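You operate a simulated robot arm through the tools that you are given. There is no shell and no other tool. Be economical: measure what you need, move in short steps, check, and stop when the job is done.

You are at the controls of a simulated two-armed robot. One attempt, no reset.

Task
Take the plain cloth from the bare end of the steel table and lay it out flat on the top of the laid duvet.

Only the result counts: the job must be done as asked and must still hold three seconds after the hand-in. Knocking over, shifting, dropping, spilling or breaking anything else fails it. Flat cloth is picked up by pressing the open fingertips on it (5 to 10 N) and closing them slowly along it; thin cloth reads only 2 to 8 mm in the jaws.

Robot
Two 7-joint arms with two-finger parallel grippers on one trunk, on a base that drives. Base frame: it is fixed to the floor where the robot stands at the start and does not move with it; the origin is under the middle of the robot, x ahead of it, y to its left, z up; the surface under the hand at the start is at about z = 780. Lengths are in mm, angles in degrees, forces in N, time in s.
The left shoulder is at the start at [62, 198, 1004], the right one opposite. With the tool pointing down near the work surface each hand reaches from about 320 to 720 mm from the robot's upright axis, wherever it stands, measured 20 degrees to its own side. Places, roughly: top of the laid duvet [2300, 600, 800]. Payload 1.57 kg a hand.
The tool frame of a hand sits at the grasp point between the pads (the TCP): z along the fingers, y along the line on which they close. The tips reach 30 mm beyond it. Largest opening 110 mm; finger width 24, thickness 12; the body of the gripper, 48 by 112 mm, starts 78 mm behind the TCP.
Orientation is that of the tool frame in the base frame, as a unit quaternion [x, y, z, w]. With the fingers straight down and closing along the base's y, the tool's x points along the base's -x, its y along +y and its z along -z.

Tools
- The arms move only by the tool apply_moves. It takes "left_targets", "right_targets" or both (then of equal length, played together; a hand with none holds still); each is a list of rows, each a list of 7 numbers: the turn, a rotation vector about the tool's x, y, z in degrees, then the shift along the tool's x, y, z in m, then the gripper command, from -1 (shut) to 1 (fully open), values between in proportion. In form: [[wx, wy, wz, tx, ty, tz, jaw], ...]. A call has 1 to 20 rows; each row is the pose to reach, as a shift and turn from the pose commanded when the call began, along the tool's axes at that moment. Rows are played at 5 a second. More than 50 mm and 8.6 degrees between two rows, or a gripper value outside its range, and nothing of the call is played. Where a pose cannot be reached the arm comes as near as it can. A force on the tool above 40 N (or 10 N above the force at the start of the call, whichever is more), or a blocked arm, ends the call early, and 0.2 s more pass. The fingers move at their own pace (about 72 mm/s each) and stop on an object; they squeeze with about 37 N. The grip force told is the motor's: it shows also when the fingers shut on nothing. Time passes only in rows, and 0.2 s behind the last, so rows that repeat a pose let the fingers close. It gives the time, the measured TCP pose, the force on the tool (base axes), the opening and the grip force at its end, in the units of the frame above (readings bear some noise), with the torque about the TCP (base axes, N m) and any sound that the robot's microphone picked up.
- Cameras (640 x 400 px; columns grow to the right, rows downward): "scene" is now at [101.1, 15.2, 1584.6]; the picture's right is [0.15, -0.99, 0.00], its down [-0.83, -0.12, -0.55] and it looks along [0.54, 0.08, -0.83] (base axes); focal length 271 px, centre (320, 200). "left" rides on the left gripper at [70, -16, -142] in its tool frame; the picture's right is [0.23, 0.97, 0.00], its down [-0.86, 0.20, -0.48] and it looks along [-0.47, 0.11, 0.88] (tool axes); focal length 222 px, centre (320, 200). "right" rides on the right gripper at [70, 16, -141] in its tool frame; the picture's right is [-0.23, 0.97, 0.00], its down [-0.85, -0.20, -0.48] and it looks along [-0.47, -0.11, 0.88] (tool axes); focal length 222 px, centre (320, 200). There is no depth. A picture from a camera that has moved, and an enlarged one, comes with that camera's place and axes in the base frame and with its lens. The place of the scene camera against the robot may be out by one fixed shift of up to 12 mm in any direction.
- capture(camera): a new picture of that camera. It takes no simulated time.
- raise_lower(by): slides the trunk up (or, below 0, down) by that many mm; the arms and the scene camera ride with it, the base frame stays. It gives what a move gives, with no picture.
- base_move(legs): drives the robot by 1 to 6 legs, each [ahead, left, turn to the left] in mm, mm and degrees, along the robot's own axes; the way and the turn of a leg run together, so that a leg with both is an arc; at most 1500 mm and 180 degrees a leg. The arms and the cameras ride along, it lands a little off, and it stops where it bumps. It gives what a move gives.
- turn_head(pan, tilt): turns the head with the scene camera to pan (to the left, within 86 degrees either way) and tilt (down, from -29 to 69), counted from straight ahead of the robot. It gives what a move gives.
- enlarge(camera, box): a new picture of the part [left, top, right, bottom] of that camera's present view, enlarged. It takes no simulated time.
- finish_job(): hands the job in; it is judged then, once.

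Work in short steps. Places have to be worked out from the pictures, the camera data and where the tool is seen: move nearer, look again, correct. Check each grasp and each placing, and mend what went wrong. You have 120 turns and 92 pictures in all, those below and enlarged ones among them. Open the grippers and draw the arms clear of the work before you hand the job in, unless the task says otherwise; then end with one line.

The tools are called after ">>>" by a JSON object that holds its "name" and its "arguments". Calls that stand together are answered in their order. apply_moves: Moves the arms, as the interface text tells. Its arguments: {"type":"object","properties":{"left_targets":{"type":"array","items":{"type":"array","items":{"type":"number"}}},"right_targets":{"type":"array","items":{"type":"array","items":{"type":"number"}}}},"required":[]} The other tools are called the same way: raise_lower (by) slides the trunk up or down; base_move (legs) drives the base; turn_head (pan, tilt) turns the head that bears the scene camera; capture (camera) takes a picture; enlarge (camera, box) takes an enlarged picture of a part of a camera's view; finish_job () hands the job in.

At the start:

```text
time: 0.0
left_tcp_pos: [480.0, 273.4, 1002.3]
left_orientation: [0.0, 1.0, 0.0, 0.001]
left_contact_force: [0.7, 0.3, 0.3]
left_torque: [-0.01, -0.01, -0.01]
left_opening: 109.9
left_gripper_force: 0.1
right_tcp_pos: [369.9, -87.6, 997.9]
right_orientation: [0.0, 1.0, 0.001, 0.0]
right_contact_force: [0.0, -0.5, 0.2]
right_torque: [-0.03, -0.02, 0.02]
right_opening: 110.1
right_gripper_force: 0.0
trunk travel left (down, up): [-600.0, 390.0]
robot x, y, heading: [1.2, 1.5, 0.1]
head pan, tilt: [8.5, 56.5]
```

scene: 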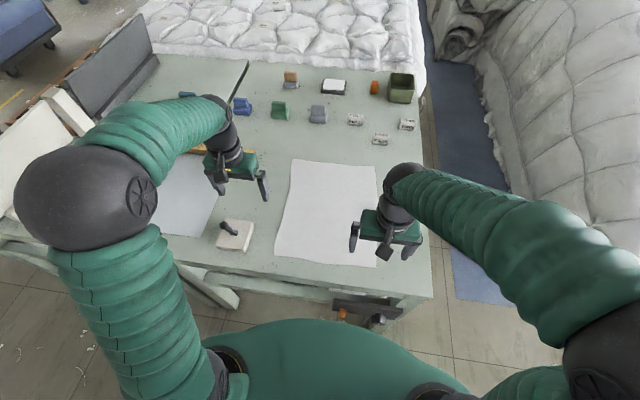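
right: 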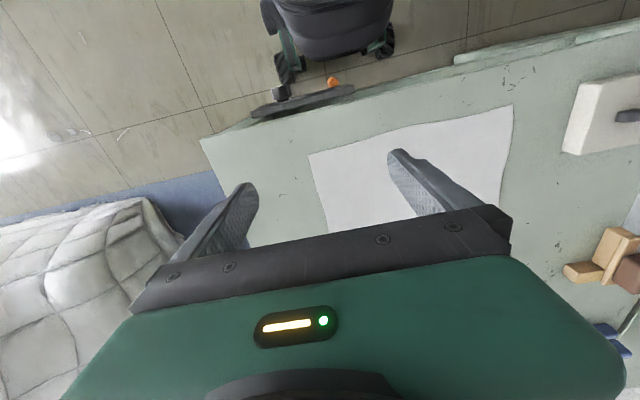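
left: 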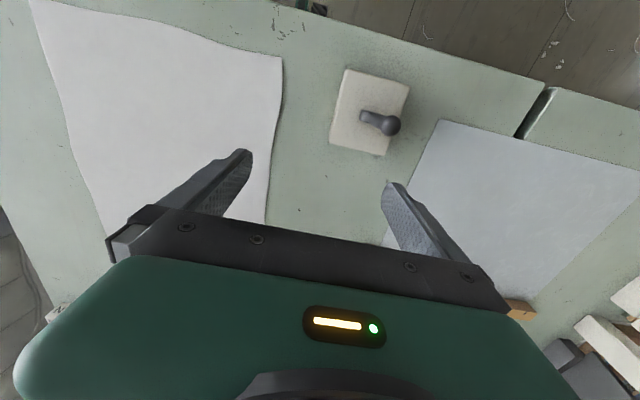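

I see a white, wavy-edged sheet in front of me and a bluish sheet to its left. I'll enlarge the view to tell which is the plain cloth.

>>> {"name": "enlarge", "arguments": {"camera": "scene", "box": [130, 40, 450, 290]}}

>>> {"name": "turn_head", "arguments": {"pan": 0, "tilt": 20}}

>>> {"name": "capture", "arguments": {"camera": "scene"}}

```text
1.60 times, centred on (290, 165) of scene
camera zoom: at [101.1, 15.2, 1584.6], right [0.15, -0.99, 0.0], down [-0.83, -0.12, -0.55], along [0.54, 0.08, -0.83], focal length 434 px, centre (368, 256)
```

zoom: 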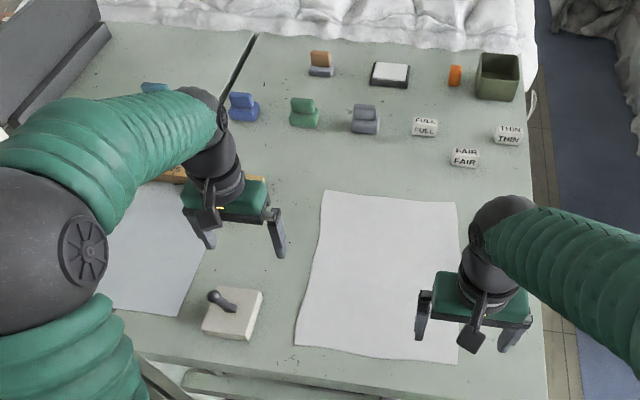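

```text
time: 1.0
left_tcp_pos: [479.9, 273.2, 1001.2]
left_orientation: [-0.001, 1.0, 0.0, 0.001]
left_contact_force: [0.0, -0.1, 0.1]
left_torque: [-0.01, 0.03, 0.0]
left_opening: 110.0
left_gripper_force: 0.1
right_tcp_pos: [370.2, -87.5, 998.5]
right_orientation: [0.0, 1.0, 0.001, 0.001]
right_contact_force: [-0.4, -0.6, 0.0]
right_torque: [-0.01, 0.04, -0.02]
right_opening: 109.9
right_gripper_force: 0.0
trunk travel left (down, up): [-600.0, 390.0]
robot x, y, heading: [0.5, -1.6, -0.3]
head pan, tilt: [0.0, 20.0]
```

```text
87 pictures are left
camera scene: at [124.6, 4.9, 1638.4], right [0.0, -1.0, 0.0], down [-0.34, 0.0, -0.94], along [0.94, 0.0, -0.34], focal length 271 px, centre (320, 200)
```

scene: 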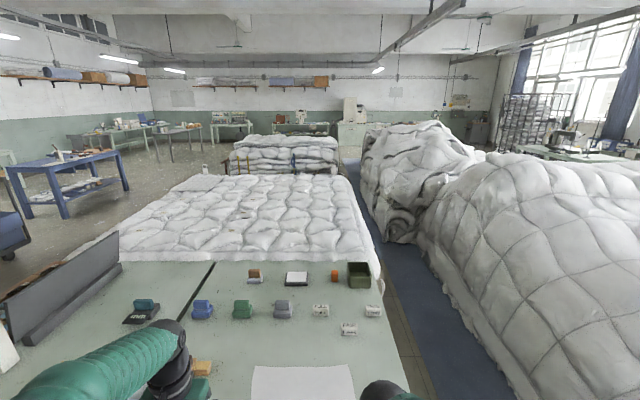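

The white sheet has wavy edges, and the bluish one on the left needs a closer look. I'll enlarge both and look toward the left and right to choose a driving route.

>>> {"name": "enlarge", "arguments": {"camera": "left", "box": [320, 0, 640, 200]}}

>>> {"name": "enlarge", "arguments": {"camera": "left", "box": [0, 0, 320, 200]}}

>>> {"name": "turn_head", "arguments": {"pan": -45, "tilt": 35}}

>>> {"name": "capture", "arguments": {"camera": "scene"}}

>>> {"name": "turn_head", "arguments": {"pan": 55, "tilt": 30}}

>>> {"name": "capture", "arguments": {"camera": "scene"}}

```text
2.00 times, centred on (480, 100) of left
camera zoom: at [410.1, 257.7, 1143.1], right [-0.23, 0.97, 0.0], down [0.85, 0.2, 0.48], along [0.47, 0.11, -0.88], focal length 444 px, centre (0, 400)
```

zoom: 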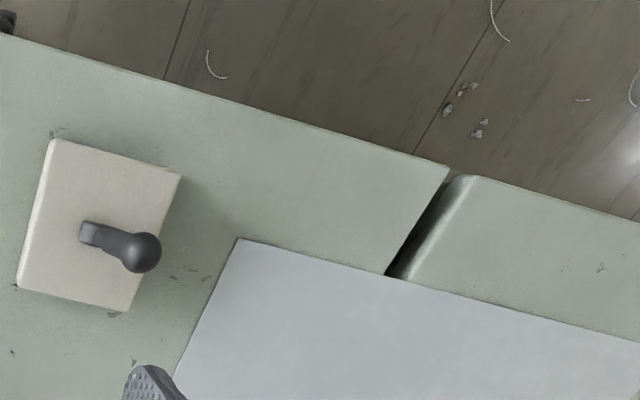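

```text
2.00 times, centred on (160, 100) of left
camera zoom: at [410.1, 257.7, 1143.1], right [-0.23, 0.97, 0.0], down [0.85, 0.2, 0.48], along [0.47, 0.11, -0.88], focal length 444 px, centre (640, 400)
```

zoom: 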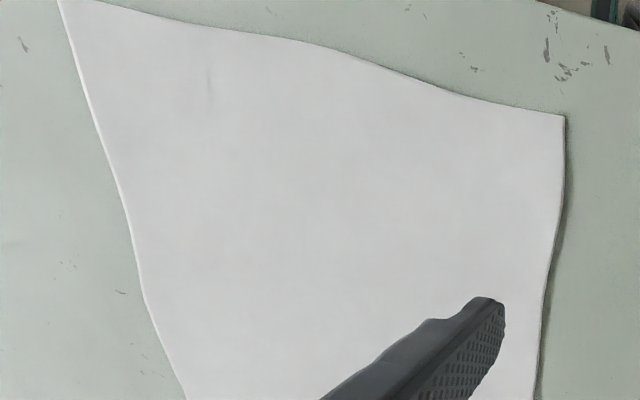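

```text
time: 2.1
left_tcp_pos: [480.3, 273.1, 1002.3]
left_orientation: [0.0, 1.0, 0.0, -0.001]
left_contact_force: [0.0, -0.1, 0.9]
left_torque: [0.0, -0.02, 0.02]
left_opening: 110.1
left_gripper_force: 0.1
right_tcp_pos: [369.2, -86.5, 998.0]
right_orientation: [0.0, 1.0, 0.0, 0.0]
right_contact_force: [0.6, 0.6, 0.5]
right_torque: [-0.04, 0.0, 0.03]
right_opening: 109.9
right_gripper_force: 0.1
trunk travel left (down, up): [-600.0, 390.0]
robot x, y, heading: [-1.5, -0.2, 0.1]
head pan, tilt: [-45.0, 35.0]
```

```text
84 pictures are left
camera scene: at [93.7, -57.4, 1614.8], right [-0.71, -0.71, 0.0], down [-0.41, 0.4, -0.82], along [0.58, -0.58, -0.57], focal length 271 px, centre (320, 200)
```

scene: 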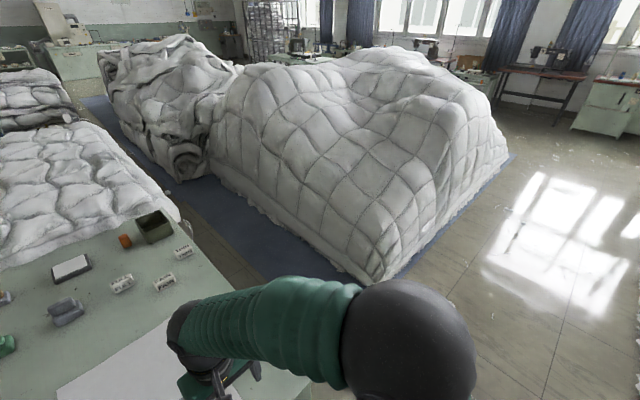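

```text
time: 3.9
left_tcp_pos: [480.9, 274.6, 1001.9]
left_orientation: [0.0, 1.0, -0.001, 0.001]
left_contact_force: [-0.7, -0.5, -0.6]
left_torque: [0.02, 0.0, 0.0]
left_opening: 110.3
left_gripper_force: 0.0
right_tcp_pos: [370.8, -86.5, 998.6]
right_orientation: [0.0, 1.0, 0.001, -0.001]
right_contact_force: [0.2, 0.1, 0.4]
right_torque: [0.03, 0.0, 0.02]
right_opening: 109.8
right_gripper_force: 0.1
trunk travel left (down, up): [-600.0, 390.0]
robot x, y, heading: [-2.7, 5.8, -0.2]
head pan, tilt: [55.0, 30.0]
```

```text
83 pictures are left
camera scene: at [83.3, 79.0, 1622.5], right [0.82, -0.57, 0.0], down [-0.29, -0.41, -0.87], along [0.5, 0.71, -0.5], focal length 271 px, centre (320, 200)
```

scene: 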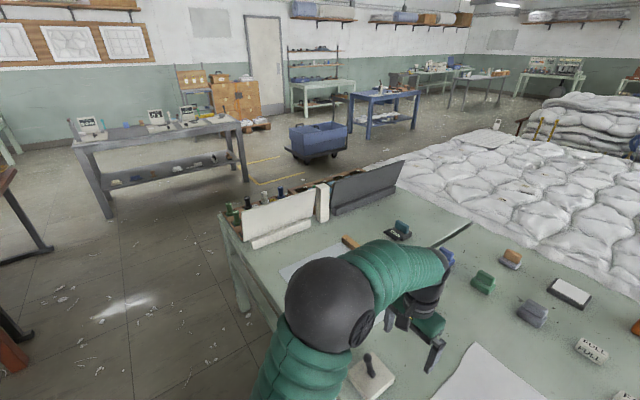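

The bluish sheet has crisp straight edges, so it is stiff card. The white wavy-edged sheet is the cloth, at roughly x 400–800 and y −115–215. I'll bring both hands above its near corners and look again.

>>> {"name": "apply_moves", "arguments": {"left_targets": [[0, 0, 0, 0.016, -0.022, 0.02, 0.5], [0, 0, 0, 0.033, -0.044, 0.04, 0.2], [0, 0, 0, 0.05, -0.066, 0.06, 0], [0, 0, 0, 0.065, -0.085, 0.08, -0.09], [0, 0, 0, 0.065, -0.085, 0.1, -0.09]], "right_targets": [[0, 0, 0, -0.01, 0, 0.02, 0.5], [0, 0, 0, -0.02, 0, 0.04, 0.2], [0, 0, 0, -0.03, 0, 0.06, 0], [0, 0, 0, -0.04, 0, 0.08, -0.09], [0, 0, 0, -0.05, 0, 0.1, -0.09]]}}

>>> {"name": "turn_head", "arguments": {"pan": 5, "tilt": 62}}

>>> {"name": "capture", "arguments": {"camera": "scene"}}

>>> {"name": "capture", "arguments": {"camera": "left"}}

>>> {"name": "capture", "arguments": {"camera": "right"}}

```text
time: 5.1
left_tcp_pos: [414.0, 187.6, 902.6]
left_orientation: [0.0, 1.0, 0.0, -0.001]
left_contact_force: [0.2, -0.1, -0.5]
left_torque: [-0.01, 0.01, 0.02]
left_opening: 50.0
left_gripper_force: 0.0
right_tcp_pos: [422.6, -85.8, 894.8]
right_orientation: [-0.001, 1.0, 0.0, -0.002]
right_contact_force: [-0.1, -0.1, 0.0]
right_torque: [0.02, -0.02, 0.02]
right_opening: 50.2
right_gripper_force: 0.2
trunk travel left (down, up): [-600.0, 390.0]
robot x, y, heading: [1.2, -1.4, -0.0]
head pan, tilt: [55.0, 30.0]
```

```text
time: 6.3
left_tcp_pos: [414.9, 188.2, 903.3]
left_orientation: [-0.001, 1.0, 0.001, 0.0]
left_contact_force: [0.0, -0.1, 0.0]
left_torque: [-0.03, 0.01, -0.02]
left_opening: 50.2
left_gripper_force: 0.0
right_tcp_pos: [420.9, -86.1, 894.6]
right_orientation: [0.0, 1.0, 0.0, 0.001]
right_contact_force: [-0.3, 0.7, -1.2]
right_torque: [0.06, -0.02, -0.03]
right_opening: 50.4
right_gripper_force: 0.1
trunk travel left (down, up): [-600.0, 390.0]
robot x, y, heading: [2.6, 1.7, 0.1]
head pan, tilt: [5.0, 62.0]
```

```text
82 pictures are left
camera scene: at [95.9, 10.2, 1578.1], right [0.09, -1.0, 0.0], down [-0.88, -0.08, -0.47], along [0.47, 0.04, -0.88], focal length 271 px, centre (320, 200)
```

scene: 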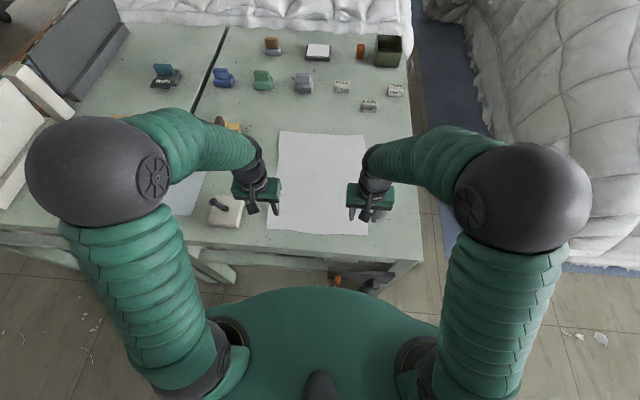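

```text
81 pictures are left
camera left: at [344.5, 171.8, 1044.6], right [-0.23, 0.97, 0.0], down [0.85, 0.2, 0.48], along [0.47, 0.11, -0.88], focal length 222 px, centre (320, 200)
```

left: 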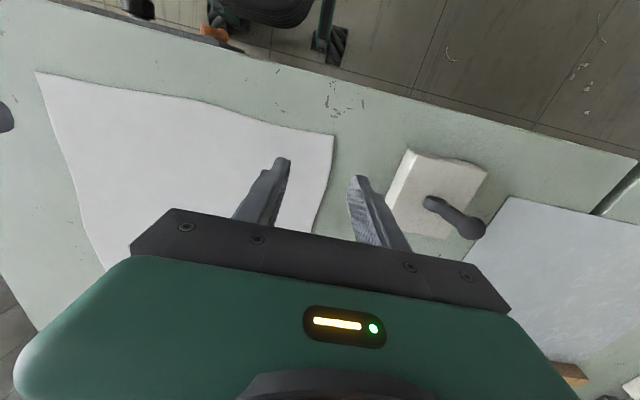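

```text
80 pictures are left
camera right: at [351.5, -70.4, 1038.6], right [0.23, 0.97, 0.0], down [0.86, -0.2, 0.48], along [0.47, -0.11, -0.88], focal length 222 px, centre (320, 200)
```

right: 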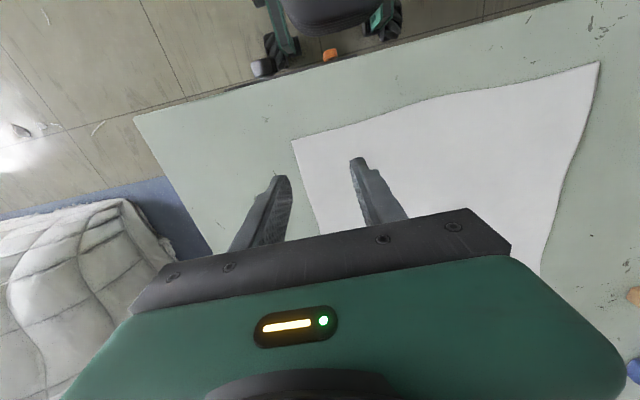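

Cloth corners come out at about (400, 200) and (405, −115). I'll shift both hands so all fingertips sit just inside the corners and lower to a few mm above the cloth.

>>> {"name": "apply_moves", "arguments": {"left_targets": [[0, 0, 0, 0, -0.015, 0.02, -0.2], [0, 0, 0, -0.001, -0.03, 0.045, -0.2], [0, 0, 0, -0.001, -0.03, 0.07, -0.2], [0, 0, 0, -0.001, -0.03, 0.085, -0.2]], "right_targets": [[0, 0, 0, 0, 0.005, 0.02, -0.2], [0, 0, 0, 0, 0.011, 0.04, -0.2], [0, 0, 0, 0, 0.011, 0.06, -0.2], [0, 0, 0, 0, 0.011, 0.077, -0.2]]}}

>>> {"name": "capture", "arguments": {"camera": "left"}}

>>> {"name": "capture", "arguments": {"camera": "right"}}

```text
time: 7.3
left_tcp_pos: [416.3, 157.2, 817.9]
left_orientation: [-0.001, 1.0, 0.0, 0.0]
left_contact_force: [-0.2, -0.7, 0.4]
left_torque: [0.01, 0.04, 0.01]
left_opening: 43.8
left_gripper_force: 0.0
right_tcp_pos: [421.3, -76.9, 819.1]
right_orientation: [0.0, 1.0, 0.001, 0.001]
right_contact_force: [-0.2, 0.4, -0.8]
right_torque: [0.01, 0.01, -0.01]
right_opening: 43.9
right_gripper_force: 0.0
trunk travel left (down, up): [-600.0, 390.0]
robot x, y, heading: [1.7, -3.7, -0.1]
head pan, tilt: [5.0, 62.0]
```

```text
79 pictures are left
camera left: at [347.7, 142.6, 959.5], right [-0.23, 0.97, 0.0], down [0.85, 0.2, 0.48], along [0.47, 0.11, -0.88], focal length 222 px, centre (320, 200)
```

left: 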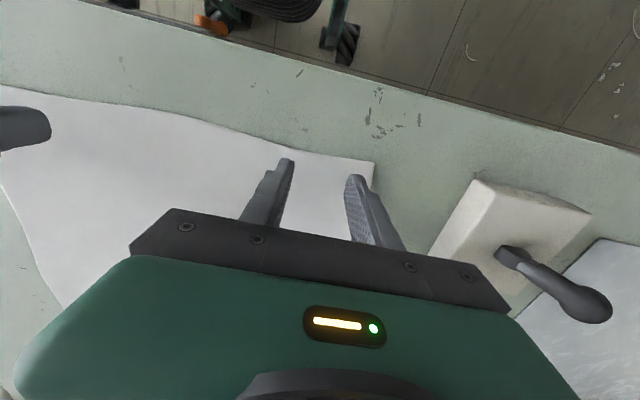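

```text
78 pictures are left
camera right: at [352.6, -62.3, 961.6], right [0.23, 0.97, 0.0], down [0.86, -0.2, 0.48], along [0.47, -0.11, -0.88], focal length 222 px, centre (320, 200)
```

right: 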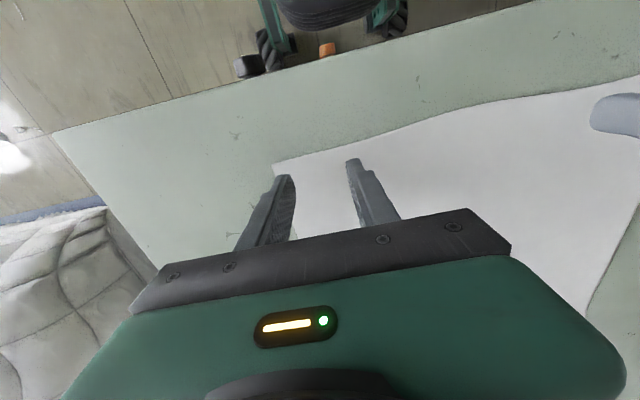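

Corners confirmed at (396, 201) and (406, −116). I'll nudge the right hand inward 6 mm and press down gently, watching the force.

>>> {"name": "apply_moves", "arguments": {"left_targets": [[0, 0, 0, 0, 0, 0.003, -0.2], [0, 0, 0, 0, 0, 0.006, -0.2], [0, 0, 0, 0, 0, 0.008, -0.2]], "right_targets": [[0, 0, 0, 0, 0.006, 0.003, -0.2], [0, 0, 0, 0, 0.006, 0.006, -0.2], [0, 0, 0, 0, 0.006, 0.009, -0.2]]}}

```text
time: 8.1
left_tcp_pos: [416.5, 158.4, 812.5]
left_orientation: [0.0, 1.0, 0.0, 0.002]
left_contact_force: [-1.6, 2.6, 21.0]
left_torque: [0.08, 0.16, -0.02]
left_opening: 43.7
left_gripper_force: 0.1
right_tcp_pos: [418.2, -71.5, 812.3]
right_orientation: [-0.001, 1.0, 0.0, 0.001]
right_contact_force: [0.2, 0.8, -0.6]
right_torque: [0.0, 0.01, -0.01]
right_opening: 43.8
right_gripper_force: 0.0
trunk travel left (down, up): [-600.0, 390.0]
robot x, y, heading: [-0.4, 2.0, -0.0]
head pan, tilt: [5.0, 62.0]
```

Left reads 21 N, which is too much, and right is not yet touching. I'll ease the left up 1.2 mm and lower the right 2 mm.

>>> {"name": "apply_moves", "arguments": {"left_targets": [[0, 0, 0, 0, 0, -0.0012, -0.2], [0, 0, 0, 0, 0, -0.0012, -0.2]], "right_targets": [[0, 0, 0, 0, 0, 0.001, -0.2], [0, 0, 0, 0, 0, 0.002, -0.2]]}}

```text
time: 8.7
left_tcp_pos: [415.0, 156.8, 811.3]
left_orientation: [0.0, 1.0, 0.0, 0.001]
left_contact_force: [2.1, 1.3, 13.8]
left_torque: [0.08, -0.01, -0.01]
left_opening: 44.4
left_gripper_force: 0.1
right_tcp_pos: [419.5, -71.8, 812.4]
right_orientation: [0.0, 1.0, 0.0, 0.001]
right_contact_force: [0.4, -2.0, 10.3]
right_torque: [-0.11, 0.06, -0.02]
right_opening: 43.9
right_gripper_force: 0.1
trunk travel left (down, up): [-600.0, 390.0]
robot x, y, heading: [-2.7, -0.3, -0.1]
head pan, tilt: [5.0, 62.0]
```

Stiffness is about 6 N/mm. I'll ease the left by 0.9 mm and close both hands slowly.

>>> {"name": "apply_moves", "arguments": {"left_targets": [[0, 0, 0, 0, 0, -0.0009, -0.2], [0, 0, 0, 0, 0, -0.0009, -0.28], [0, 0, 0, 0, 0, -0.0009, -0.36], [0, 0, 0, 0, 0, -0.0009, -0.44], [0, 0, 0, 0, 0, -0.0009, -0.52], [0, 0, 0, 0, 0, -0.0009, -0.6], [0, 0, 0, 0, 0, -0.0009, -0.68], [0, 0, 0, 0, 0, -0.0009, -0.76], [0, 0, 0, 0, 0, -0.0009, -0.84], [0, 0, 0, 0, 0, -0.0009, -0.92], [0, 0, 0, 0, 0, -0.0009, -1], [0, 0, 0, 0, 0, -0.0009, -1], [0, 0, 0, 0, 0, -0.0009, -1]], "right_targets": [[0, 0, 0, 0, 0, -0.0004, -0.2], [0, 0, 0, 0, 0, -0.0004, -0.28], [0, 0, 0, 0, 0, -0.0004, -0.36], [0, 0, 0, 0, 0, -0.0004, -0.44], [0, 0, 0, 0, 0, -0.0004, -0.52], [0, 0, 0, 0, 0, -0.0004, -0.6], [0, 0, 0, 0, 0, -0.0004, -0.68], [0, 0, 0, 0, 0, -0.0004, -0.76], [0, 0, 0, 0, 0, -0.0004, -0.84], [0, 0, 0, 0, 0, -0.0004, -0.92], [0, 0, 0, 0, 0, -0.0004, -1], [0, 0, 0, 0, 0, -0.0004, -1], [0, 0, 0, 0, 0, -0.0004, -1]]}}

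>>> {"name": "capture", "arguments": {"camera": "left"}}

>>> {"name": "capture", "arguments": {"camera": "right"}}

```text
time: 11.5
left_tcp_pos: [416.0, 157.9, 812.8]
left_orientation: [0.0, 1.0, 0.001, 0.001]
left_contact_force: [0.7, 0.9, 0.9]
left_torque: [-0.03, 0.02, 0.0]
left_opening: 0.0
left_gripper_force: 21.6
right_tcp_pos: [418.1, -69.4, 811.7]
right_orientation: [-0.001, 1.0, 0.001, 0.0]
right_contact_force: [-0.1, 0.4, 29.6]
right_torque: [0.01, 0.09, 0.01]
right_opening: 2.5
right_gripper_force: 23.8
trunk travel left (down, up): [-600.0, 390.0]
robot x, y, heading: [2.5, 0.2, 0.0]
head pan, tilt: [5.0, 62.0]
```

```text
77 pictures are left
camera left: at [345.4, 142.2, 953.3], right [-0.23, 0.97, 0.0], down [0.85, 0.2, 0.48], along [0.47, 0.11, -0.88], focal length 222 px, centre (320, 200)
```

left: 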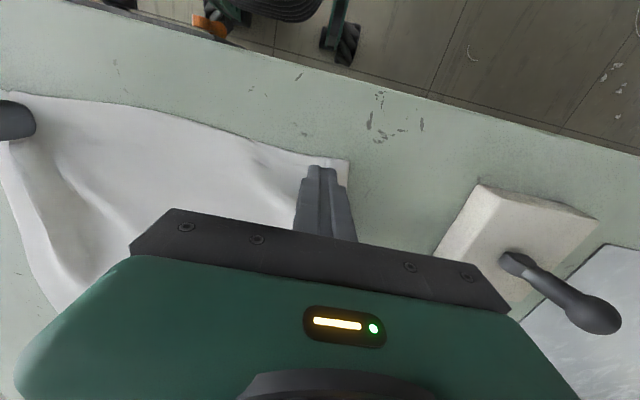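

```text
76 pictures are left
camera right: at [349.1, -53.7, 953.7], right [0.23, 0.97, 0.0], down [0.85, -0.2, 0.48], along [0.47, -0.11, -0.88], focal length 222 px, centre (320, 200)
```

right: 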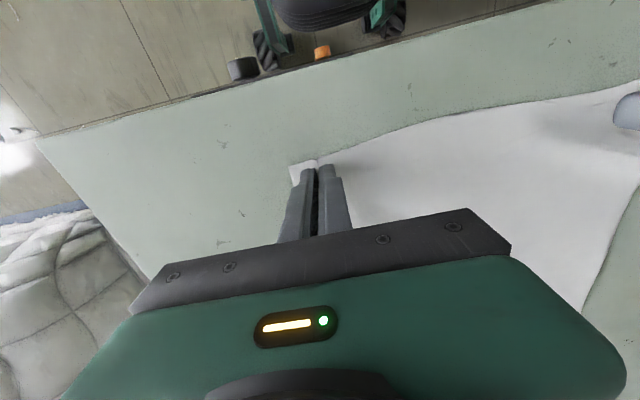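

The right hand has cloth (2.5 mm) but presses hard, while the left slipped off (0.0). I'll unload the right a little, then lift the left, reopen it and shift it to y≈140, since the left corner is now at (396, 178).

>>> {"name": "apply_moves", "arguments": {"left_targets": [[0, 0, 0, 0, 0, -0.005, -1], [0, 0, 0, 0, -0.01, -0.008, -0.6], [0, 0, 0, 0, -0.017, -0.008, -0.2], [0, 0, 0, 0, -0.017, -0.005, -0.2], [0, 0, 0, 0, -0.017, -0.002, -0.2], [0, 0, 0, 0, -0.017, 0.0, -0.2], [0, 0, 0, 0, -0.017, 0.0014, -0.2]], "right_targets": [[0, 0, 0, 0, 0, -0.002, -1], [0, 0, 0, 0, 0, -0.004, -1], [0, 0, 0, 0, 0, -0.004, -1], [0, 0, 0, 0, 0, -0.004, -1], [0, 0, 0, 0, 0, -0.004, -1], [0, 0, 0, 0, 0, -0.004, -1], [0, 0, 0, 0, 0, -0.004, -1]]}}

>>> {"name": "capture", "arguments": {"camera": "left"}}

```text
time: 13.1
left_tcp_pos: [415.7, 141.2, 811.5]
left_orientation: [0.0, 1.0, 0.0, 0.003]
left_contact_force: [-1.1, 3.9, 28.1]
left_torque: [0.1, 0.24, -0.04]
left_opening: 44.0
left_gripper_force: 0.0
right_tcp_pos: [418.5, -69.3, 815.2]
right_orientation: [0.0, 1.0, 0.0, 0.001]
right_contact_force: [0.3, -0.2, -0.2]
right_torque: [-0.01, 0.0, 0.0]
right_opening: 2.3
right_gripper_force: 24.2
trunk travel left (down, up): [-600.0, 390.0]
robot x, y, heading: [1.6, -1.2, -0.0]
head pan, tilt: [5.0, 62.0]
```

```text
75 pictures are left
camera left: at [345.5, 125.8, 952.4], right [-0.23, 0.97, 0.0], down [0.85, 0.2, 0.48], along [0.47, 0.11, -0.88], focal length 222 px, centre (320, 200)
```

left: 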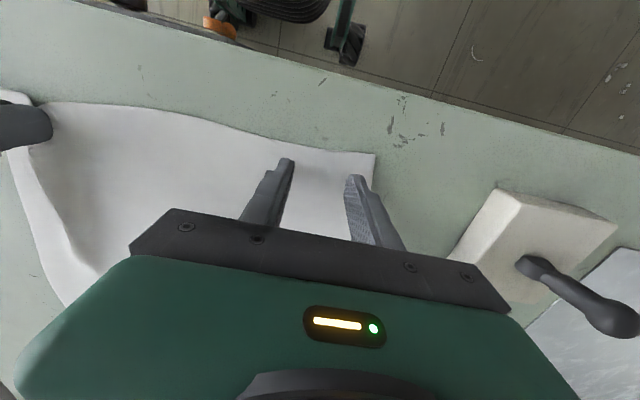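

Left now reads 28 N. I'll raise it 2.5 mm to get about 12 N and check before closing.

>>> {"name": "apply_moves", "arguments": {"left_targets": [[0, 0, 0, 0, 0, -0.0012, -0.2], [0, 0, 0, 0, 0, -0.0025, -0.2], [0, 0, 0, 0, 0, -0.0025, -0.2]]}}

```text
time: 13.9
left_tcp_pos: [415.1, 141.4, 812.5]
left_orientation: [0.0, 1.0, 0.0, 0.0]
left_contact_force: [1.7, 0.9, 11.6]
left_torque: [0.09, 0.02, -0.03]
left_opening: 44.1
left_gripper_force: 0.0
right_tcp_pos: [418.3, -68.4, 814.2]
right_orientation: [0.0, 1.0, 0.001, -0.001]
right_contact_force: [-0.5, -0.4, 0.3]
right_torque: [0.0, -0.02, 0.03]
right_opening: 2.2
right_gripper_force: 23.8
trunk travel left (down, up): [-600.0, 390.0]
robot x, y, heading: [0.6, -0.5, -0.0]
head pan, tilt: [5.0, 62.0]
```

At 11.6 N I close the left slowly, checking midway.

>>> {"name": "apply_moves", "arguments": {"left_targets": [[0, 0, 0, 0, 0, 0, -0.26], [0, 0, 0, 0, 0, 0, -0.32], [0, 0, 0, 0, 0, 0, -0.38], [0, 0, 0, 0, 0, 0, -0.44], [0, 0, 0, 0, 0, 0, -0.5], [0, 0, 0, 0, 0, 0, -0.56], [0, 0, 0, 0, 0, 0, -0.62], [0, 0, 0, 0, 0, 0, -0.68], [0, 0, 0, 0, 0, 0, -0.74]]}}

>>> {"name": "enlarge", "arguments": {"camera": "left", "box": [200, 100, 440, 250]}}

```text
time: 15.9
left_tcp_pos: [417.0, 142.0, 811.1]
left_orientation: [0.0, 1.0, 0.0, 0.001]
left_contact_force: [-0.2, -1.1, 5.5]
left_torque: [-0.05, -0.01, 0.02]
left_opening: 15.0
left_gripper_force: 0.5
right_tcp_pos: [420.1, -68.6, 812.5]
right_orientation: [0.0, 1.0, -0.001, 0.001]
right_contact_force: [-0.3, 0.6, 0.7]
right_torque: [0.04, 0.04, 0.06]
right_opening: 2.7
right_gripper_force: 24.1
trunk travel left (down, up): [-600.0, 390.0]
robot x, y, heading: [1.6, -1.0, 0.0]
head pan, tilt: [5.0, 62.0]
```

```text
2.67 times, centred on (320, 175) of left
camera zoom: at [345.8, 125.4, 952.9], right [-0.23, 0.97, 0.0], down [0.85, 0.2, 0.48], along [0.47, 0.11, -0.88], focal length 592 px, centre (320, 267)
```

zoom: 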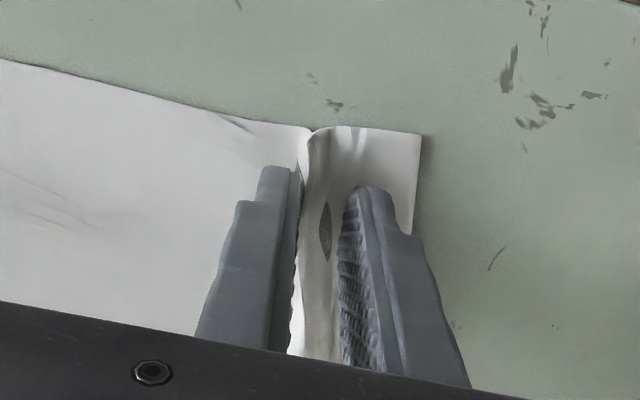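

A clean fold stands between the fingers. I'll press a touch more and finish closing.

>>> {"name": "apply_moves", "arguments": {"left_targets": [[0, 0, 0, 0, 0, 0.0008, -0.78], [0, 0, 0, 0, 0, 0.0008, -0.84], [0, 0, 0, 0, 0, 0.0008, -0.9], [0, 0, 0, 0, 0, 0.0008, -0.96], [0, 0, 0, 0, 0, 0.0008, -1], [0, 0, 0, 0, 0, 0.0008, -1], [0, 0, 0, 0, 0, 0.0008, -1]]}}

>>> {"name": "enlarge", "arguments": {"camera": "left", "box": [200, 100, 440, 250]}}

```text
time: 17.5
left_tcp_pos: [415.6, 140.3, 811.4]
left_orientation: [0.0, 1.0, 0.0, 0.0]
left_contact_force: [1.9, -5.9, 11.8]
left_torque: [-0.18, 0.03, 0.11]
left_opening: 2.5
left_gripper_force: 23.6
right_tcp_pos: [418.3, -69.9, 813.3]
right_orientation: [-0.001, 1.0, 0.0, 0.0]
right_contact_force: [0.1, 5.4, -0.3]
right_torque: [0.19, 0.02, 0.01]
right_opening: 2.4
right_gripper_force: 23.7
trunk travel left (down, up): [-600.0, 390.0]
robot x, y, heading: [-1.8, -0.5, 0.1]
head pan, tilt: [5.0, 62.0]
```

```text
2.67 times, centred on (320, 175) of left
camera zoom: at [345.8, 124.8, 952.8], right [-0.23, 0.97, 0.0], down [0.85, 0.2, 0.48], along [0.47, 0.11, -0.88], focal length 592 px, centre (320, 267)
```

zoom: 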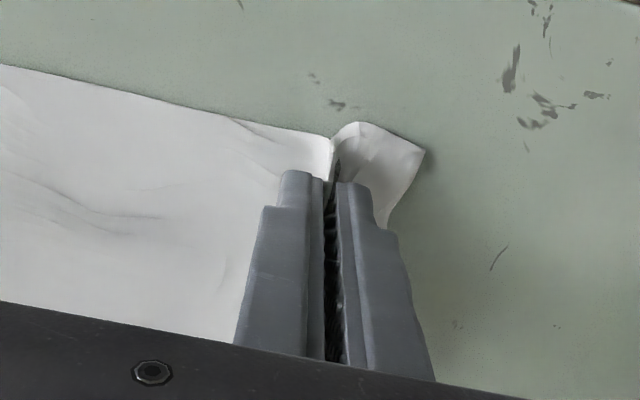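

Both hands read 2.5 mm with cloth in them, and the cloth is taut between them. I'll relax it by 6 mm and lift 60 mm to verify.

>>> {"name": "apply_moves", "arguments": {"left_targets": [[0, 0, 0, 0, -0.003, -0.008, -1], [0, 0, 0, 0, -0.003, -0.02, -1], [0, 0, 0, 0, -0.003, -0.035, -1], [0, 0, 0, 0, -0.003, -0.05, -1], [0, 0, 0, 0, -0.003, -0.06, -1]], "right_targets": [[0, 0, 0, 0, 0.003, -0.008, -1], [0, 0, 0, 0, 0.003, -0.02, -1], [0, 0, 0, 0, 0.003, -0.035, -1], [0, 0, 0, 0, 0.003, -0.05, -1], [0, 0, 0, 0, 0.003, -0.06, -1]]}}

>>> {"name": "capture", "arguments": {"camera": "scene"}}

```text
time: 18.7
left_tcp_pos: [415.7, 137.6, 870.2]
left_orientation: [0.0, 1.0, -0.001, 0.0]
left_contact_force: [0.2, -1.7, -0.5]
left_torque: [-0.05, -0.03, 0.02]
left_opening: 2.0
left_gripper_force: 23.5
right_tcp_pos: [420.0, -68.2, 876.9]
right_orientation: [0.0, 1.0, 0.0, 0.001]
right_contact_force: [-0.6, 1.4, -0.4]
right_torque: [0.04, 0.01, 0.04]
right_opening: 2.5
right_gripper_force: 23.5
trunk travel left (down, up): [-600.0, 390.0]
robot x, y, heading: [2.7, 1.3, -0.0]
head pan, tilt: [5.0, 62.0]
```

```text
72 pictures are left
camera scene: at [95.2, 9.9, 1578.1], right [0.09, -1.0, 0.0], down [-0.88, -0.08, -0.47], along [0.47, 0.04, -0.88], focal length 271 px, centre (320, 200)
```

scene: 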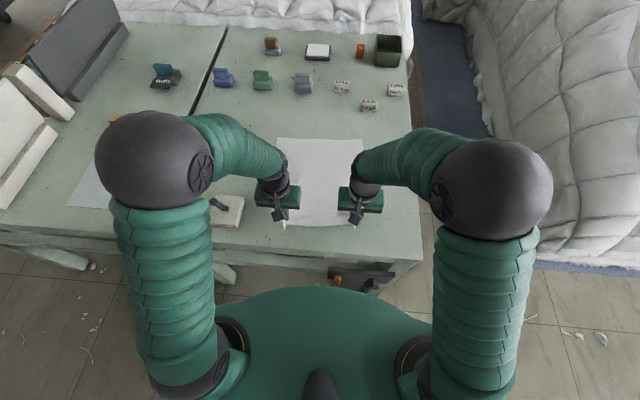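

Both corners lifted. I'll raise the trunk to bring the cloth clear of the table and look.

>>> {"name": "raise_lower", "arguments": {"by": 385}}

>>> {"name": "turn_head", "arguments": {"pan": 0, "tilt": 50}}

>>> {"name": "capture", "arguments": {"camera": "scene"}}

>>> {"name": "capture", "arguments": {"camera": "left"}}

```text
time: 22.4
left_tcp_pos: [416.8, 138.3, 1255.5]
left_orientation: [0.0, 1.0, 0.0, 0.0]
left_contact_force: [1.2, -1.5, 1.1]
left_torque: [-0.08, -0.03, 0.03]
left_opening: 2.2
left_gripper_force: 23.6
right_tcp_pos: [420.7, -65.8, 1260.1]
right_orientation: [0.0, 1.0, 0.0, 0.0]
right_contact_force: [0.2, 1.7, -0.8]
right_torque: [0.08, -0.01, -0.01]
right_opening: 2.4
right_gripper_force: 24.4
trunk travel left (down, up): [-985.0, 5.0]
robot x, y, heading: [1.0, -2.0, 0.3]
head pan, tilt: [5.0, 62.0]
```

```text
time: 23.1
left_tcp_pos: [417.2, 138.3, 1255.1]
left_orientation: [0.0, 1.0, -0.001, 0.0]
left_contact_force: [0.6, -1.3, -1.0]
left_torque: [-0.06, -0.03, 0.05]
left_opening: 2.2
left_gripper_force: 23.8
right_tcp_pos: [421.1, -66.6, 1260.4]
right_orientation: [0.001, 1.0, 0.0, -0.001]
right_contact_force: [0.1, 1.8, 0.4]
right_torque: [0.03, -0.02, 0.0]
right_opening: 2.3
right_gripper_force: 23.8
trunk travel left (down, up): [-985.0, 5.0]
robot x, y, heading: [-2.3, 1.8, 0.0]
head pan, tilt: [0.0, 50.0]
```

```text
71 pictures are left
camera scene: at [109.7, 4.4, 1977.8], right [0.0, -1.0, 0.0], down [-0.77, 0.0, -0.64], along [0.64, 0.0, -0.77], focal length 271 px, centre (320, 200)
```

scene: 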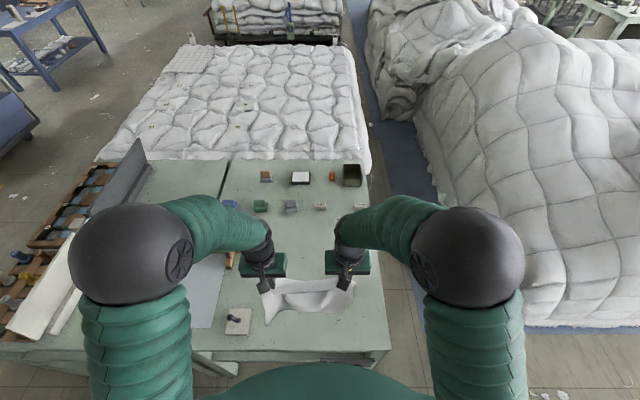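

```text
70 pictures are left
camera left: at [346.8, 123.3, 1396.6], right [-0.23, 0.97, 0.0], down [0.85, 0.2, 0.48], along [0.47, 0.11, -0.88], focal length 222 px, centre (320, 200)
```

left: 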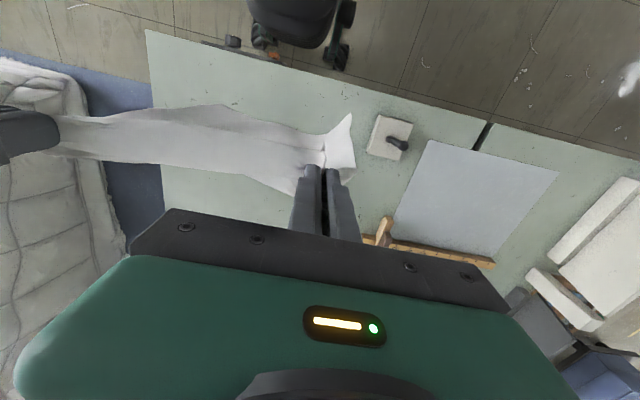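

The cloth hangs cleanly from both hands, with its bottom around z 840. The duvet covers roughly x 1430–3260, y −330–1420, so I'll go round the open left side. First I check the floor to my left.

>>> {"name": "turn_head", "arguments": {"pan": 85, "tilt": 35}}

>>> {"name": "capture", "arguments": {"camera": "scene"}}

```text
time: 24.7
left_tcp_pos: [417.2, 138.9, 1255.4]
left_orientation: [0.0, 1.0, 0.0, 0.0]
left_contact_force: [-0.4, -1.4, 0.5]
left_torque: [-0.04, -0.01, 0.03]
left_opening: 2.0
left_gripper_force: 23.6
right_tcp_pos: [421.0, -67.1, 1258.7]
right_orientation: [0.0, 1.0, 0.0, 0.0]
right_contact_force: [0.3, 1.1, -0.5]
right_torque: [0.05, 0.01, -0.03]
right_opening: 2.5
right_gripper_force: 24.2
trunk travel left (down, up): [-985.0, 5.0]
robot x, y, heading: [2.9, 0.1, 0.2]
head pan, tilt: [85.0, 35.0]
```

```text
69 pictures are left
camera scene: at [40.5, 92.3, 1999.7], right [1.0, -0.09, 0.0], down [-0.05, -0.57, -0.82], along [0.07, 0.82, -0.57], focal length 271 px, centre (320, 200)
```

scene: 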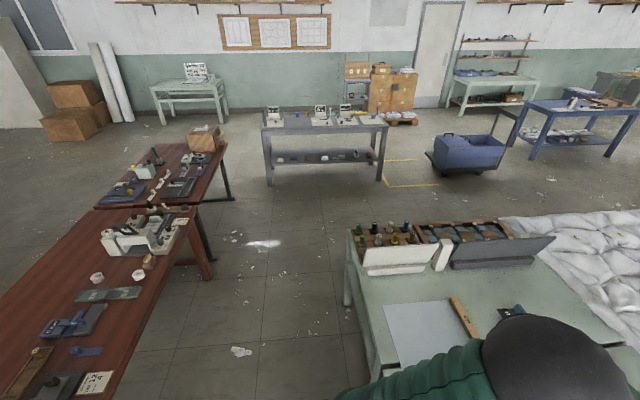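

There's a corridor between this table and the brown benches at x < −720. I'll back up 220 mm, then strafe left.

>>> {"name": "base_move", "arguments": {"legs": [[-220, 0, 0], [0, 1300, 0], [0, 950, 0]]}}

>>> {"name": "turn_head", "arguments": {"pan": -15, "tilt": 40}}

>>> {"name": "capture", "arguments": {"camera": "scene"}}

```text
time: 37.3
left_tcp_pos: [211.3, 2413.4, 1256.5]
left_orientation: [0.011, 1.0, 0.002, 0.0]
left_contact_force: [0.7, -1.3, -0.9]
left_torque: [-0.04, 0.0, 0.01]
left_opening: 2.1
left_gripper_force: 24.0
right_tcp_pos: [210.5, 2206.1, 1258.9]
right_orientation: [0.01, 1.0, 0.001, 0.0]
right_contact_force: [-0.4, 2.5, -0.5]
right_torque: [0.05, 0.03, -0.03]
right_opening: 2.2
right_gripper_force: 24.2
trunk travel left (down, up): [-985.0, 5.0]
robot x, y, heading: [-209.7, 2287.9, -1.3]
head pan, tilt: [85.0, 35.0]
```

```text
time: 39.0
left_tcp_pos: [208.9, 2417.2, 1255.4]
left_orientation: [0.01, 1.0, 0.0, 0.001]
left_contact_force: [0.0, -1.3, -0.9]
left_torque: [-0.06, 0.0, 0.04]
left_opening: 2.7
left_gripper_force: 24.2
right_tcp_pos: [209.9, 2211.8, 1260.6]
right_orientation: [0.011, 1.0, 0.0, 0.001]
right_contact_force: [-1.2, 1.3, -0.5]
right_torque: [0.07, 0.01, -0.03]
right_opening: 2.3
right_gripper_force: 23.7
trunk travel left (down, up): [-985.0, 5.0]
robot x, y, heading: [-211.7, 2286.6, -1.1]
head pan, tilt: [-15.0, 40.0]
```

```text
68 pictures are left
camera scene: at [-94.2, 2267.8, 1992.1], right [-0.28, -0.96, 0.0], down [-0.62, 0.18, -0.76], along [0.73, -0.21, -0.64], focal length 271 px, centre (320, 200)
```

scene: 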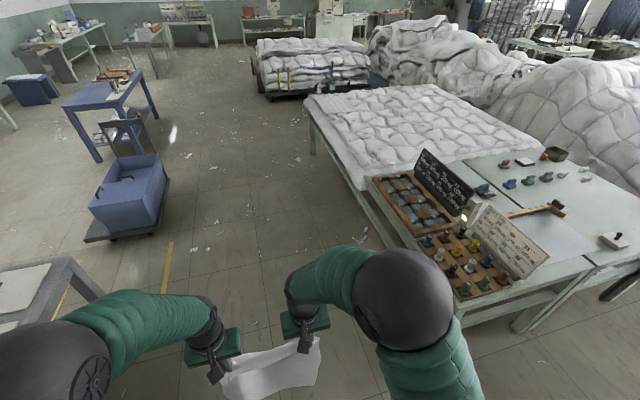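

The left side is free and the duvet's left edge is at y≈1500. I'll drive along it to x≈2200 and turn right to face it.

>>> {"name": "base_move", "arguments": {"legs": [[1250, 0, 1], [1150, 0, 0], [0, 0, -90]]}}

>>> {"name": "turn_head", "arguments": {"pan": 0, "tilt": 45}}

>>> {"name": "capture", "arguments": {"camera": "scene"}}

```text
time: 54.4
left_tcp_pos: [2314.0, 1817.9, 1255.7]
left_orientation: [0.706, 0.708, -0.001, 0.0]
left_contact_force: [-1.3, -0.2, 0.1]
left_torque: [0.01, 0.06, 0.05]
left_opening: 2.6
left_gripper_force: 24.2
right_tcp_pos: [2108.1, 1812.8, 1260.5]
right_orientation: [0.706, 0.708, 0.0, 0.0]
right_contact_force: [1.7, 0.1, 0.0]
right_torque: [-0.04, -0.07, 0.08]
right_opening: 2.3
right_gripper_force: 24.5
trunk travel left (down, up): [-985.0, 5.0]
robot x, y, heading: [2174.1, 2232.0, -89.8]
head pan, tilt: [-15.0, 40.0]
```

```text
time: 55.2
left_tcp_pos: [2314.4, 1818.5, 1256.1]
left_orientation: [0.706, 0.708, 0.0, 0.001]
left_contact_force: [-0.7, -0.3, 0.1]
left_torque: [-0.01, 0.06, 0.04]
left_opening: 2.5
left_gripper_force: 24.0
right_tcp_pos: [2108.7, 1813.8, 1261.1]
right_orientation: [0.706, 0.708, -0.001, 0.001]
right_contact_force: [0.6, -0.3, -0.1]
right_torque: [0.01, -0.03, 0.04]
right_opening: 2.4
right_gripper_force: 23.8
trunk travel left (down, up): [-985.0, 5.0]
robot x, y, heading: [2175.8, 2232.3, -89.8]
head pan, tilt: [0.0, 45.0]
```

```text
67 pictures are left
camera scene: at [2172.8, 2120.4, 1984.8], right [-1.0, 0.0, 0.0], down [0.0, 0.71, -0.71], along [0.0, -0.71, -0.71], focal length 271 px, centre (320, 200)
```

scene: 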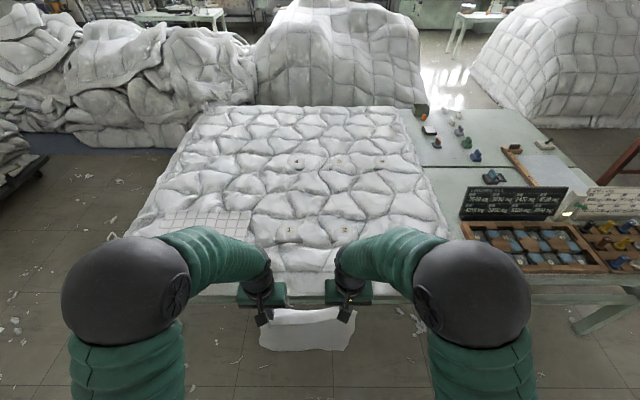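

Facing the duvet. There's a gridded patch on its left and small numbered marks; let me enlarge.

>>> {"name": "enlarge", "arguments": {"camera": "scene", "box": [110, 90, 460, 310]}}

>>> {"name": "enlarge", "arguments": {"camera": "scene", "box": [240, 140, 400, 240]}}

```text
1.82 times, centred on (285, 200) of scene
camera zoom: at [2172.8, 2120.4, 1984.8], right [-1.0, 0.0, 0.0], down [0.0, 0.71, -0.71], along [0.0, -0.71, -0.71], focal length 493 px, centre (384, 200)
```

zoom: 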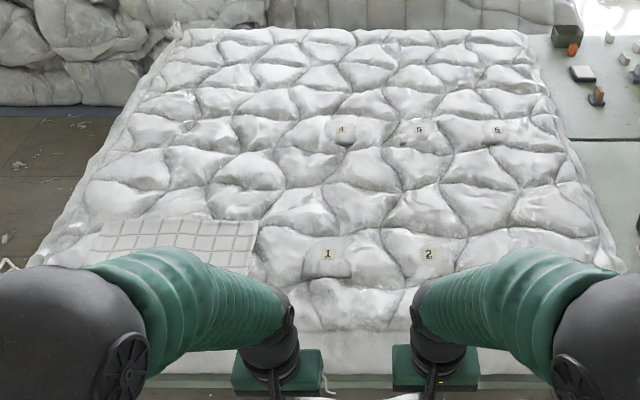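

```text
4.00 times, centred on (320, 190) of scene
camera zoom: at [2172.8, 2120.4, 1984.8], right [-1.0, 0.0, 0.0], down [0.0, 0.71, -0.71], along [0.0, -0.71, -0.71], focal length 1085 px, centre (320, 240)
```

zoom: 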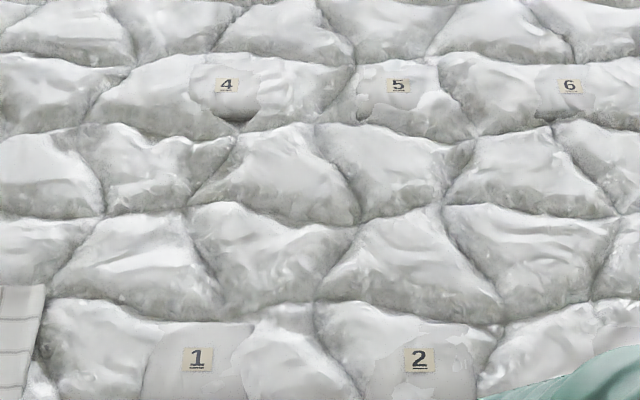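

Those numbers are tags stitched on the quilt, and the gridded cloth lies at x > 2540, clear of my lane (x ≈ 2040–2380). I'll raise the hands 80 mm so the cloth clears the quilt, then drive in to about 380 mm from the table edge.

>>> {"name": "apply_moves", "arguments": {"left_targets": [[0, 0, 0, 0, 0, -0.02, -1], [0, 0, 0, 0, 0, -0.04, -1], [0, 0, 0, 0, 0, -0.06, -1], [0, 0, 0, 0, 0, -0.08, -1]], "right_targets": [[0, 0, 0, 0, 0, -0.02, -1], [0, 0, 0, 0, 0, -0.04, -1], [0, 0, 0, 0, 0, -0.06, -1], [0, 0, 0, 0, 0, -0.08, -1]]}}

>>> {"name": "base_move", "arguments": {"legs": [[350, 0, 0]]}}

>>> {"name": "turn_head", "arguments": {"pan": 0, "tilt": 60}}

>>> {"name": "capture", "arguments": {"camera": "scene"}}

>>> {"name": "capture", "arguments": {"camera": "left"}}

```text
time: 56.2
left_tcp_pos: [2311.4, 1819.8, 1336.7]
left_orientation: [0.705, 0.709, -0.001, 0.001]
left_contact_force: [-1.3, 0.3, -0.2]
left_torque: [-0.03, 0.05, 0.06]
left_opening: 2.4
left_gripper_force: 23.7
right_tcp_pos: [2107.7, 1817.8, 1342.0]
right_orientation: [0.707, 0.707, -0.001, 0.001]
right_contact_force: [1.8, 0.5, -0.1]
right_torque: [0.02, -0.05, 0.03]
right_opening: 2.1
right_gripper_force: 23.6
trunk travel left (down, up): [-985.0, 5.0]
robot x, y, heading: [2175.8, 2229.9, -89.9]
head pan, tilt: [0.0, 45.0]
```

```text
time: 58.5
left_tcp_pos: [2314.6, 1460.7, 1336.3]
left_orientation: [0.705, 0.709, -0.003, 0.003]
left_contact_force: [-0.9, 0.0, 0.5]
left_torque: [0.0, 0.01, 0.04]
left_opening: 2.5
left_gripper_force: 23.7
right_tcp_pos: [2109.0, 1457.5, 1341.7]
right_orientation: [0.705, 0.709, -0.002, 0.002]
right_contact_force: [1.1, 0.4, 0.4]
right_torque: [-0.01, -0.02, 0.02]
right_opening: 2.4
right_gripper_force: 24.4
trunk travel left (down, up): [-985.0, 5.0]
robot x, y, heading: [2177.1, 1866.5, -89.8]
head pan, tilt: [0.0, 45.0]
```

```text
time: 59.3
left_tcp_pos: [2315.0, 1459.9, 1337.0]
left_orientation: [0.705, 0.709, -0.002, 0.002]
left_contact_force: [-1.2, 0.4, -0.3]
left_torque: [0.01, 0.0, 0.05]
left_opening: 2.6
left_gripper_force: 23.7
right_tcp_pos: [2109.4, 1455.1, 1343.2]
right_orientation: [0.705, 0.709, -0.002, 0.001]
right_contact_force: [1.4, 0.8, 0.1]
right_torque: [0.01, -0.03, 0.03]
right_opening: 2.5
right_gripper_force: 24.0
trunk travel left (down, up): [-985.0, 5.0]
robot x, y, heading: [2178.3, 1869.0, -89.9]
head pan, tilt: [0.0, 60.0]
```

```text
64 pictures are left
camera scene: at [2174.3, 1775.1, 1965.6], right [-1.0, -0.01, 0.0], down [-0.01, 0.87, -0.5], along [0.0, -0.5, -0.87], focal length 271 px, centre (320, 200)
```

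scene: 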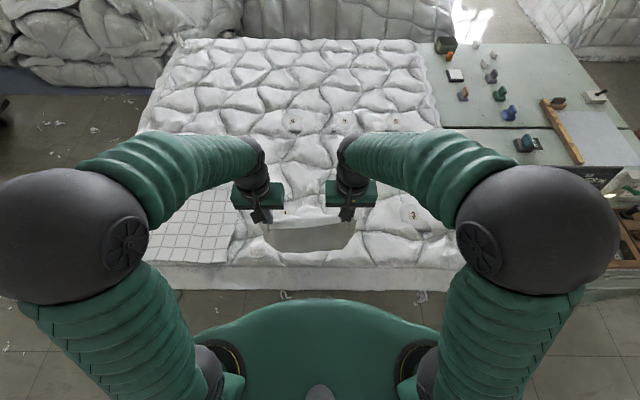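

```text
63 pictures are left
camera left: at [2298.4, 1530.7, 1478.0], right [0.97, 0.23, 0.0], down [0.2, -0.85, 0.48], along [0.11, -0.47, -0.88], focal length 222 px, centre (320, 200)
```

left: 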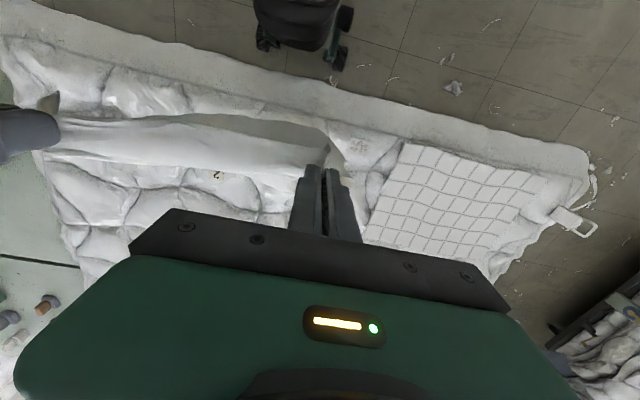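

The quilted top runs up to y≈1430, with a flat border band to about 1518. The gridded cloth is at x > 2565. The base front is ~230 mm ahead of its axis, so I can move in another 55 mm and then extend the hands forward, tipping the tools 25° forward for reach.

>>> {"name": "base_move", "arguments": {"legs": [[55, 0, 0]]}}

>>> {"name": "apply_moves", "arguments": {"left_targets": [[0, -2.5, 0, -0.033, 0, 0, -1], [0, -5, 0, -0.066, 0, 0, -1], [0, -7.5, 0, -0.1, 0, 0, -1], [0, -10, 0, -0.133, 0, 0, -1], [0, -12.5, 0, -0.166, 0, 0, -1], [0, -15, 0, -0.2, 0, 0, -1], [0, -17.5, 0, -0.233, 0, 0, -1], [0, -20, 0, -0.266, 0, 0, -1], [0, -22.5, 0, -0.3, 0, 0, -1], [0, -25, 0, -0.33, 0, 0, -1]], "right_targets": [[0, -2.5, 0, -0.033, 0, 0, -1], [0, -5, 0, -0.066, 0, 0, -1], [0, -7.5, 0, -0.1, 0, 0, -1], [0, -10, 0, -0.133, 0, 0, -1], [0, -12.5, 0, -0.166, 0, 0, -1], [0, -15, 0, -0.2, 0, 0, -1], [0, -17.5, 0, -0.233, 0, 0, -1], [0, -20, 0, -0.266, 0, 0, -1], [0, -22.5, 0, -0.3, 0, 0, -1], [0, -25, 0, -0.33, 0, 0, -1]]}}

>>> {"name": "capture", "arguments": {"camera": "scene"}}

```text
time: 60.3
left_tcp_pos: [2313.8, 1416.6, 1342.0]
left_orientation: [0.705, 0.709, -0.006, 0.006]
left_contact_force: [-1.1, 0.5, 0.4]
left_torque: [-0.04, 0.03, 0.03]
left_opening: 2.2
left_gripper_force: 23.7
right_tcp_pos: [2111.2, 1411.8, 1346.6]
right_orientation: [0.705, 0.709, -0.005, 0.005]
right_contact_force: [1.1, 0.7, 0.6]
right_torque: [-0.03, 0.03, 0.02]
right_opening: 2.5
right_gripper_force: 24.0
trunk travel left (down, up): [-985.0, 5.0]
robot x, y, heading: [2174.5, 1812.4, -89.6]
head pan, tilt: [0.0, 60.0]
```

```text
time: 62.5
left_tcp_pos: [2318.1, 1069.4, 1341.6]
left_orientation: [0.689, 0.691, -0.154, 0.155]
left_contact_force: [-0.3, -0.5, -0.6]
left_torque: [0.03, 0.03, 0.06]
left_opening: 2.3
left_gripper_force: 23.8
right_tcp_pos: [2115.2, 1063.6, 1341.2]
right_orientation: [0.688, 0.692, -0.154, 0.154]
right_contact_force: [0.2, -0.1, -0.9]
right_torque: [0.03, -0.04, 0.03]
right_opening: 2.3
right_gripper_force: 23.9
trunk travel left (down, up): [-985.0, 5.0]
robot x, y, heading: [2174.6, 1810.6, -89.2]
head pan, tilt: [0.0, 60.0]
```

```text
62 pictures are left
camera scene: at [2175.1, 1707.3, 1964.9], right [-1.0, -0.01, 0.0], down [-0.01, 0.87, -0.49], along [0.0, -0.49, -0.87], focal length 271 px, centre (320, 200)
```

scene: 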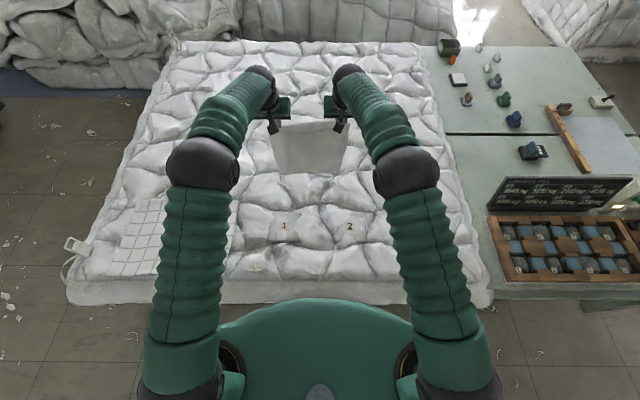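

Hands are at 745 mm reach with y≈1066. I'll try for 40 mm more with 8° extra tilt.

>>> {"name": "apply_moves", "arguments": {"left_targets": [[0, -4, 0, -0.018, 0, 0.0085, -1], [0, -8, 0, -0.036, 0, 0.017, -1], [0, -8, 0, -0.036, 0, 0.017, -1]], "right_targets": [[0, -4, 0, -0.018, 0, 0.0085, -1], [0, -8, 0, -0.036, 0, 0.017, -1], [0, -8, 0, -0.036, 0, 0.017, -1]]}}

>>> {"name": "capture", "arguments": {"camera": "left"}}

```text
time: 63.3
left_tcp_pos: [2318.3, 1032.0, 1341.5]
left_orientation: [0.676, 0.679, -0.203, 0.203]
left_contact_force: [-1.3, -0.2, 0.0]
left_torque: [-0.05, 0.01, 0.06]
left_opening: 2.3
left_gripper_force: 23.3
right_tcp_pos: [2115.9, 1028.5, 1345.3]
right_orientation: [0.675, 0.68, -0.202, 0.204]
right_contact_force: [0.3, 0.4, -0.1]
right_torque: [0.0, -0.01, 0.05]
right_opening: 2.5
right_gripper_force: 23.6
trunk travel left (down, up): [-985.0, 5.0]
robot x, y, heading: [2175.2, 1815.0, -89.4]
head pan, tilt: [0.0, 60.0]
```

```text
61 pictures are left
camera left: at [2301.3, 1168.8, 1420.9], right [0.97, 0.19, -0.12], down [0.2, -0.45, 0.87], along [0.11, -0.87, -0.48], focal length 222 px, centre (320, 200)
```

left: 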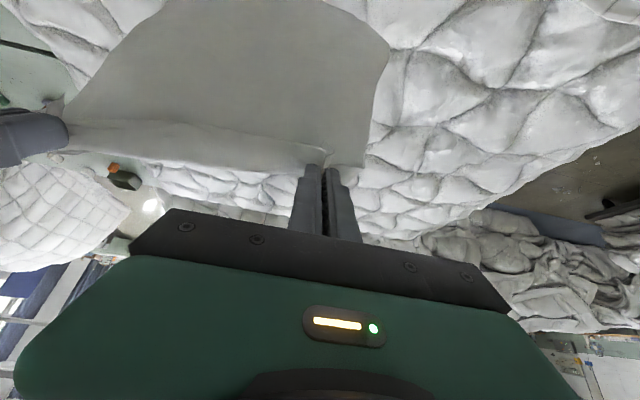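

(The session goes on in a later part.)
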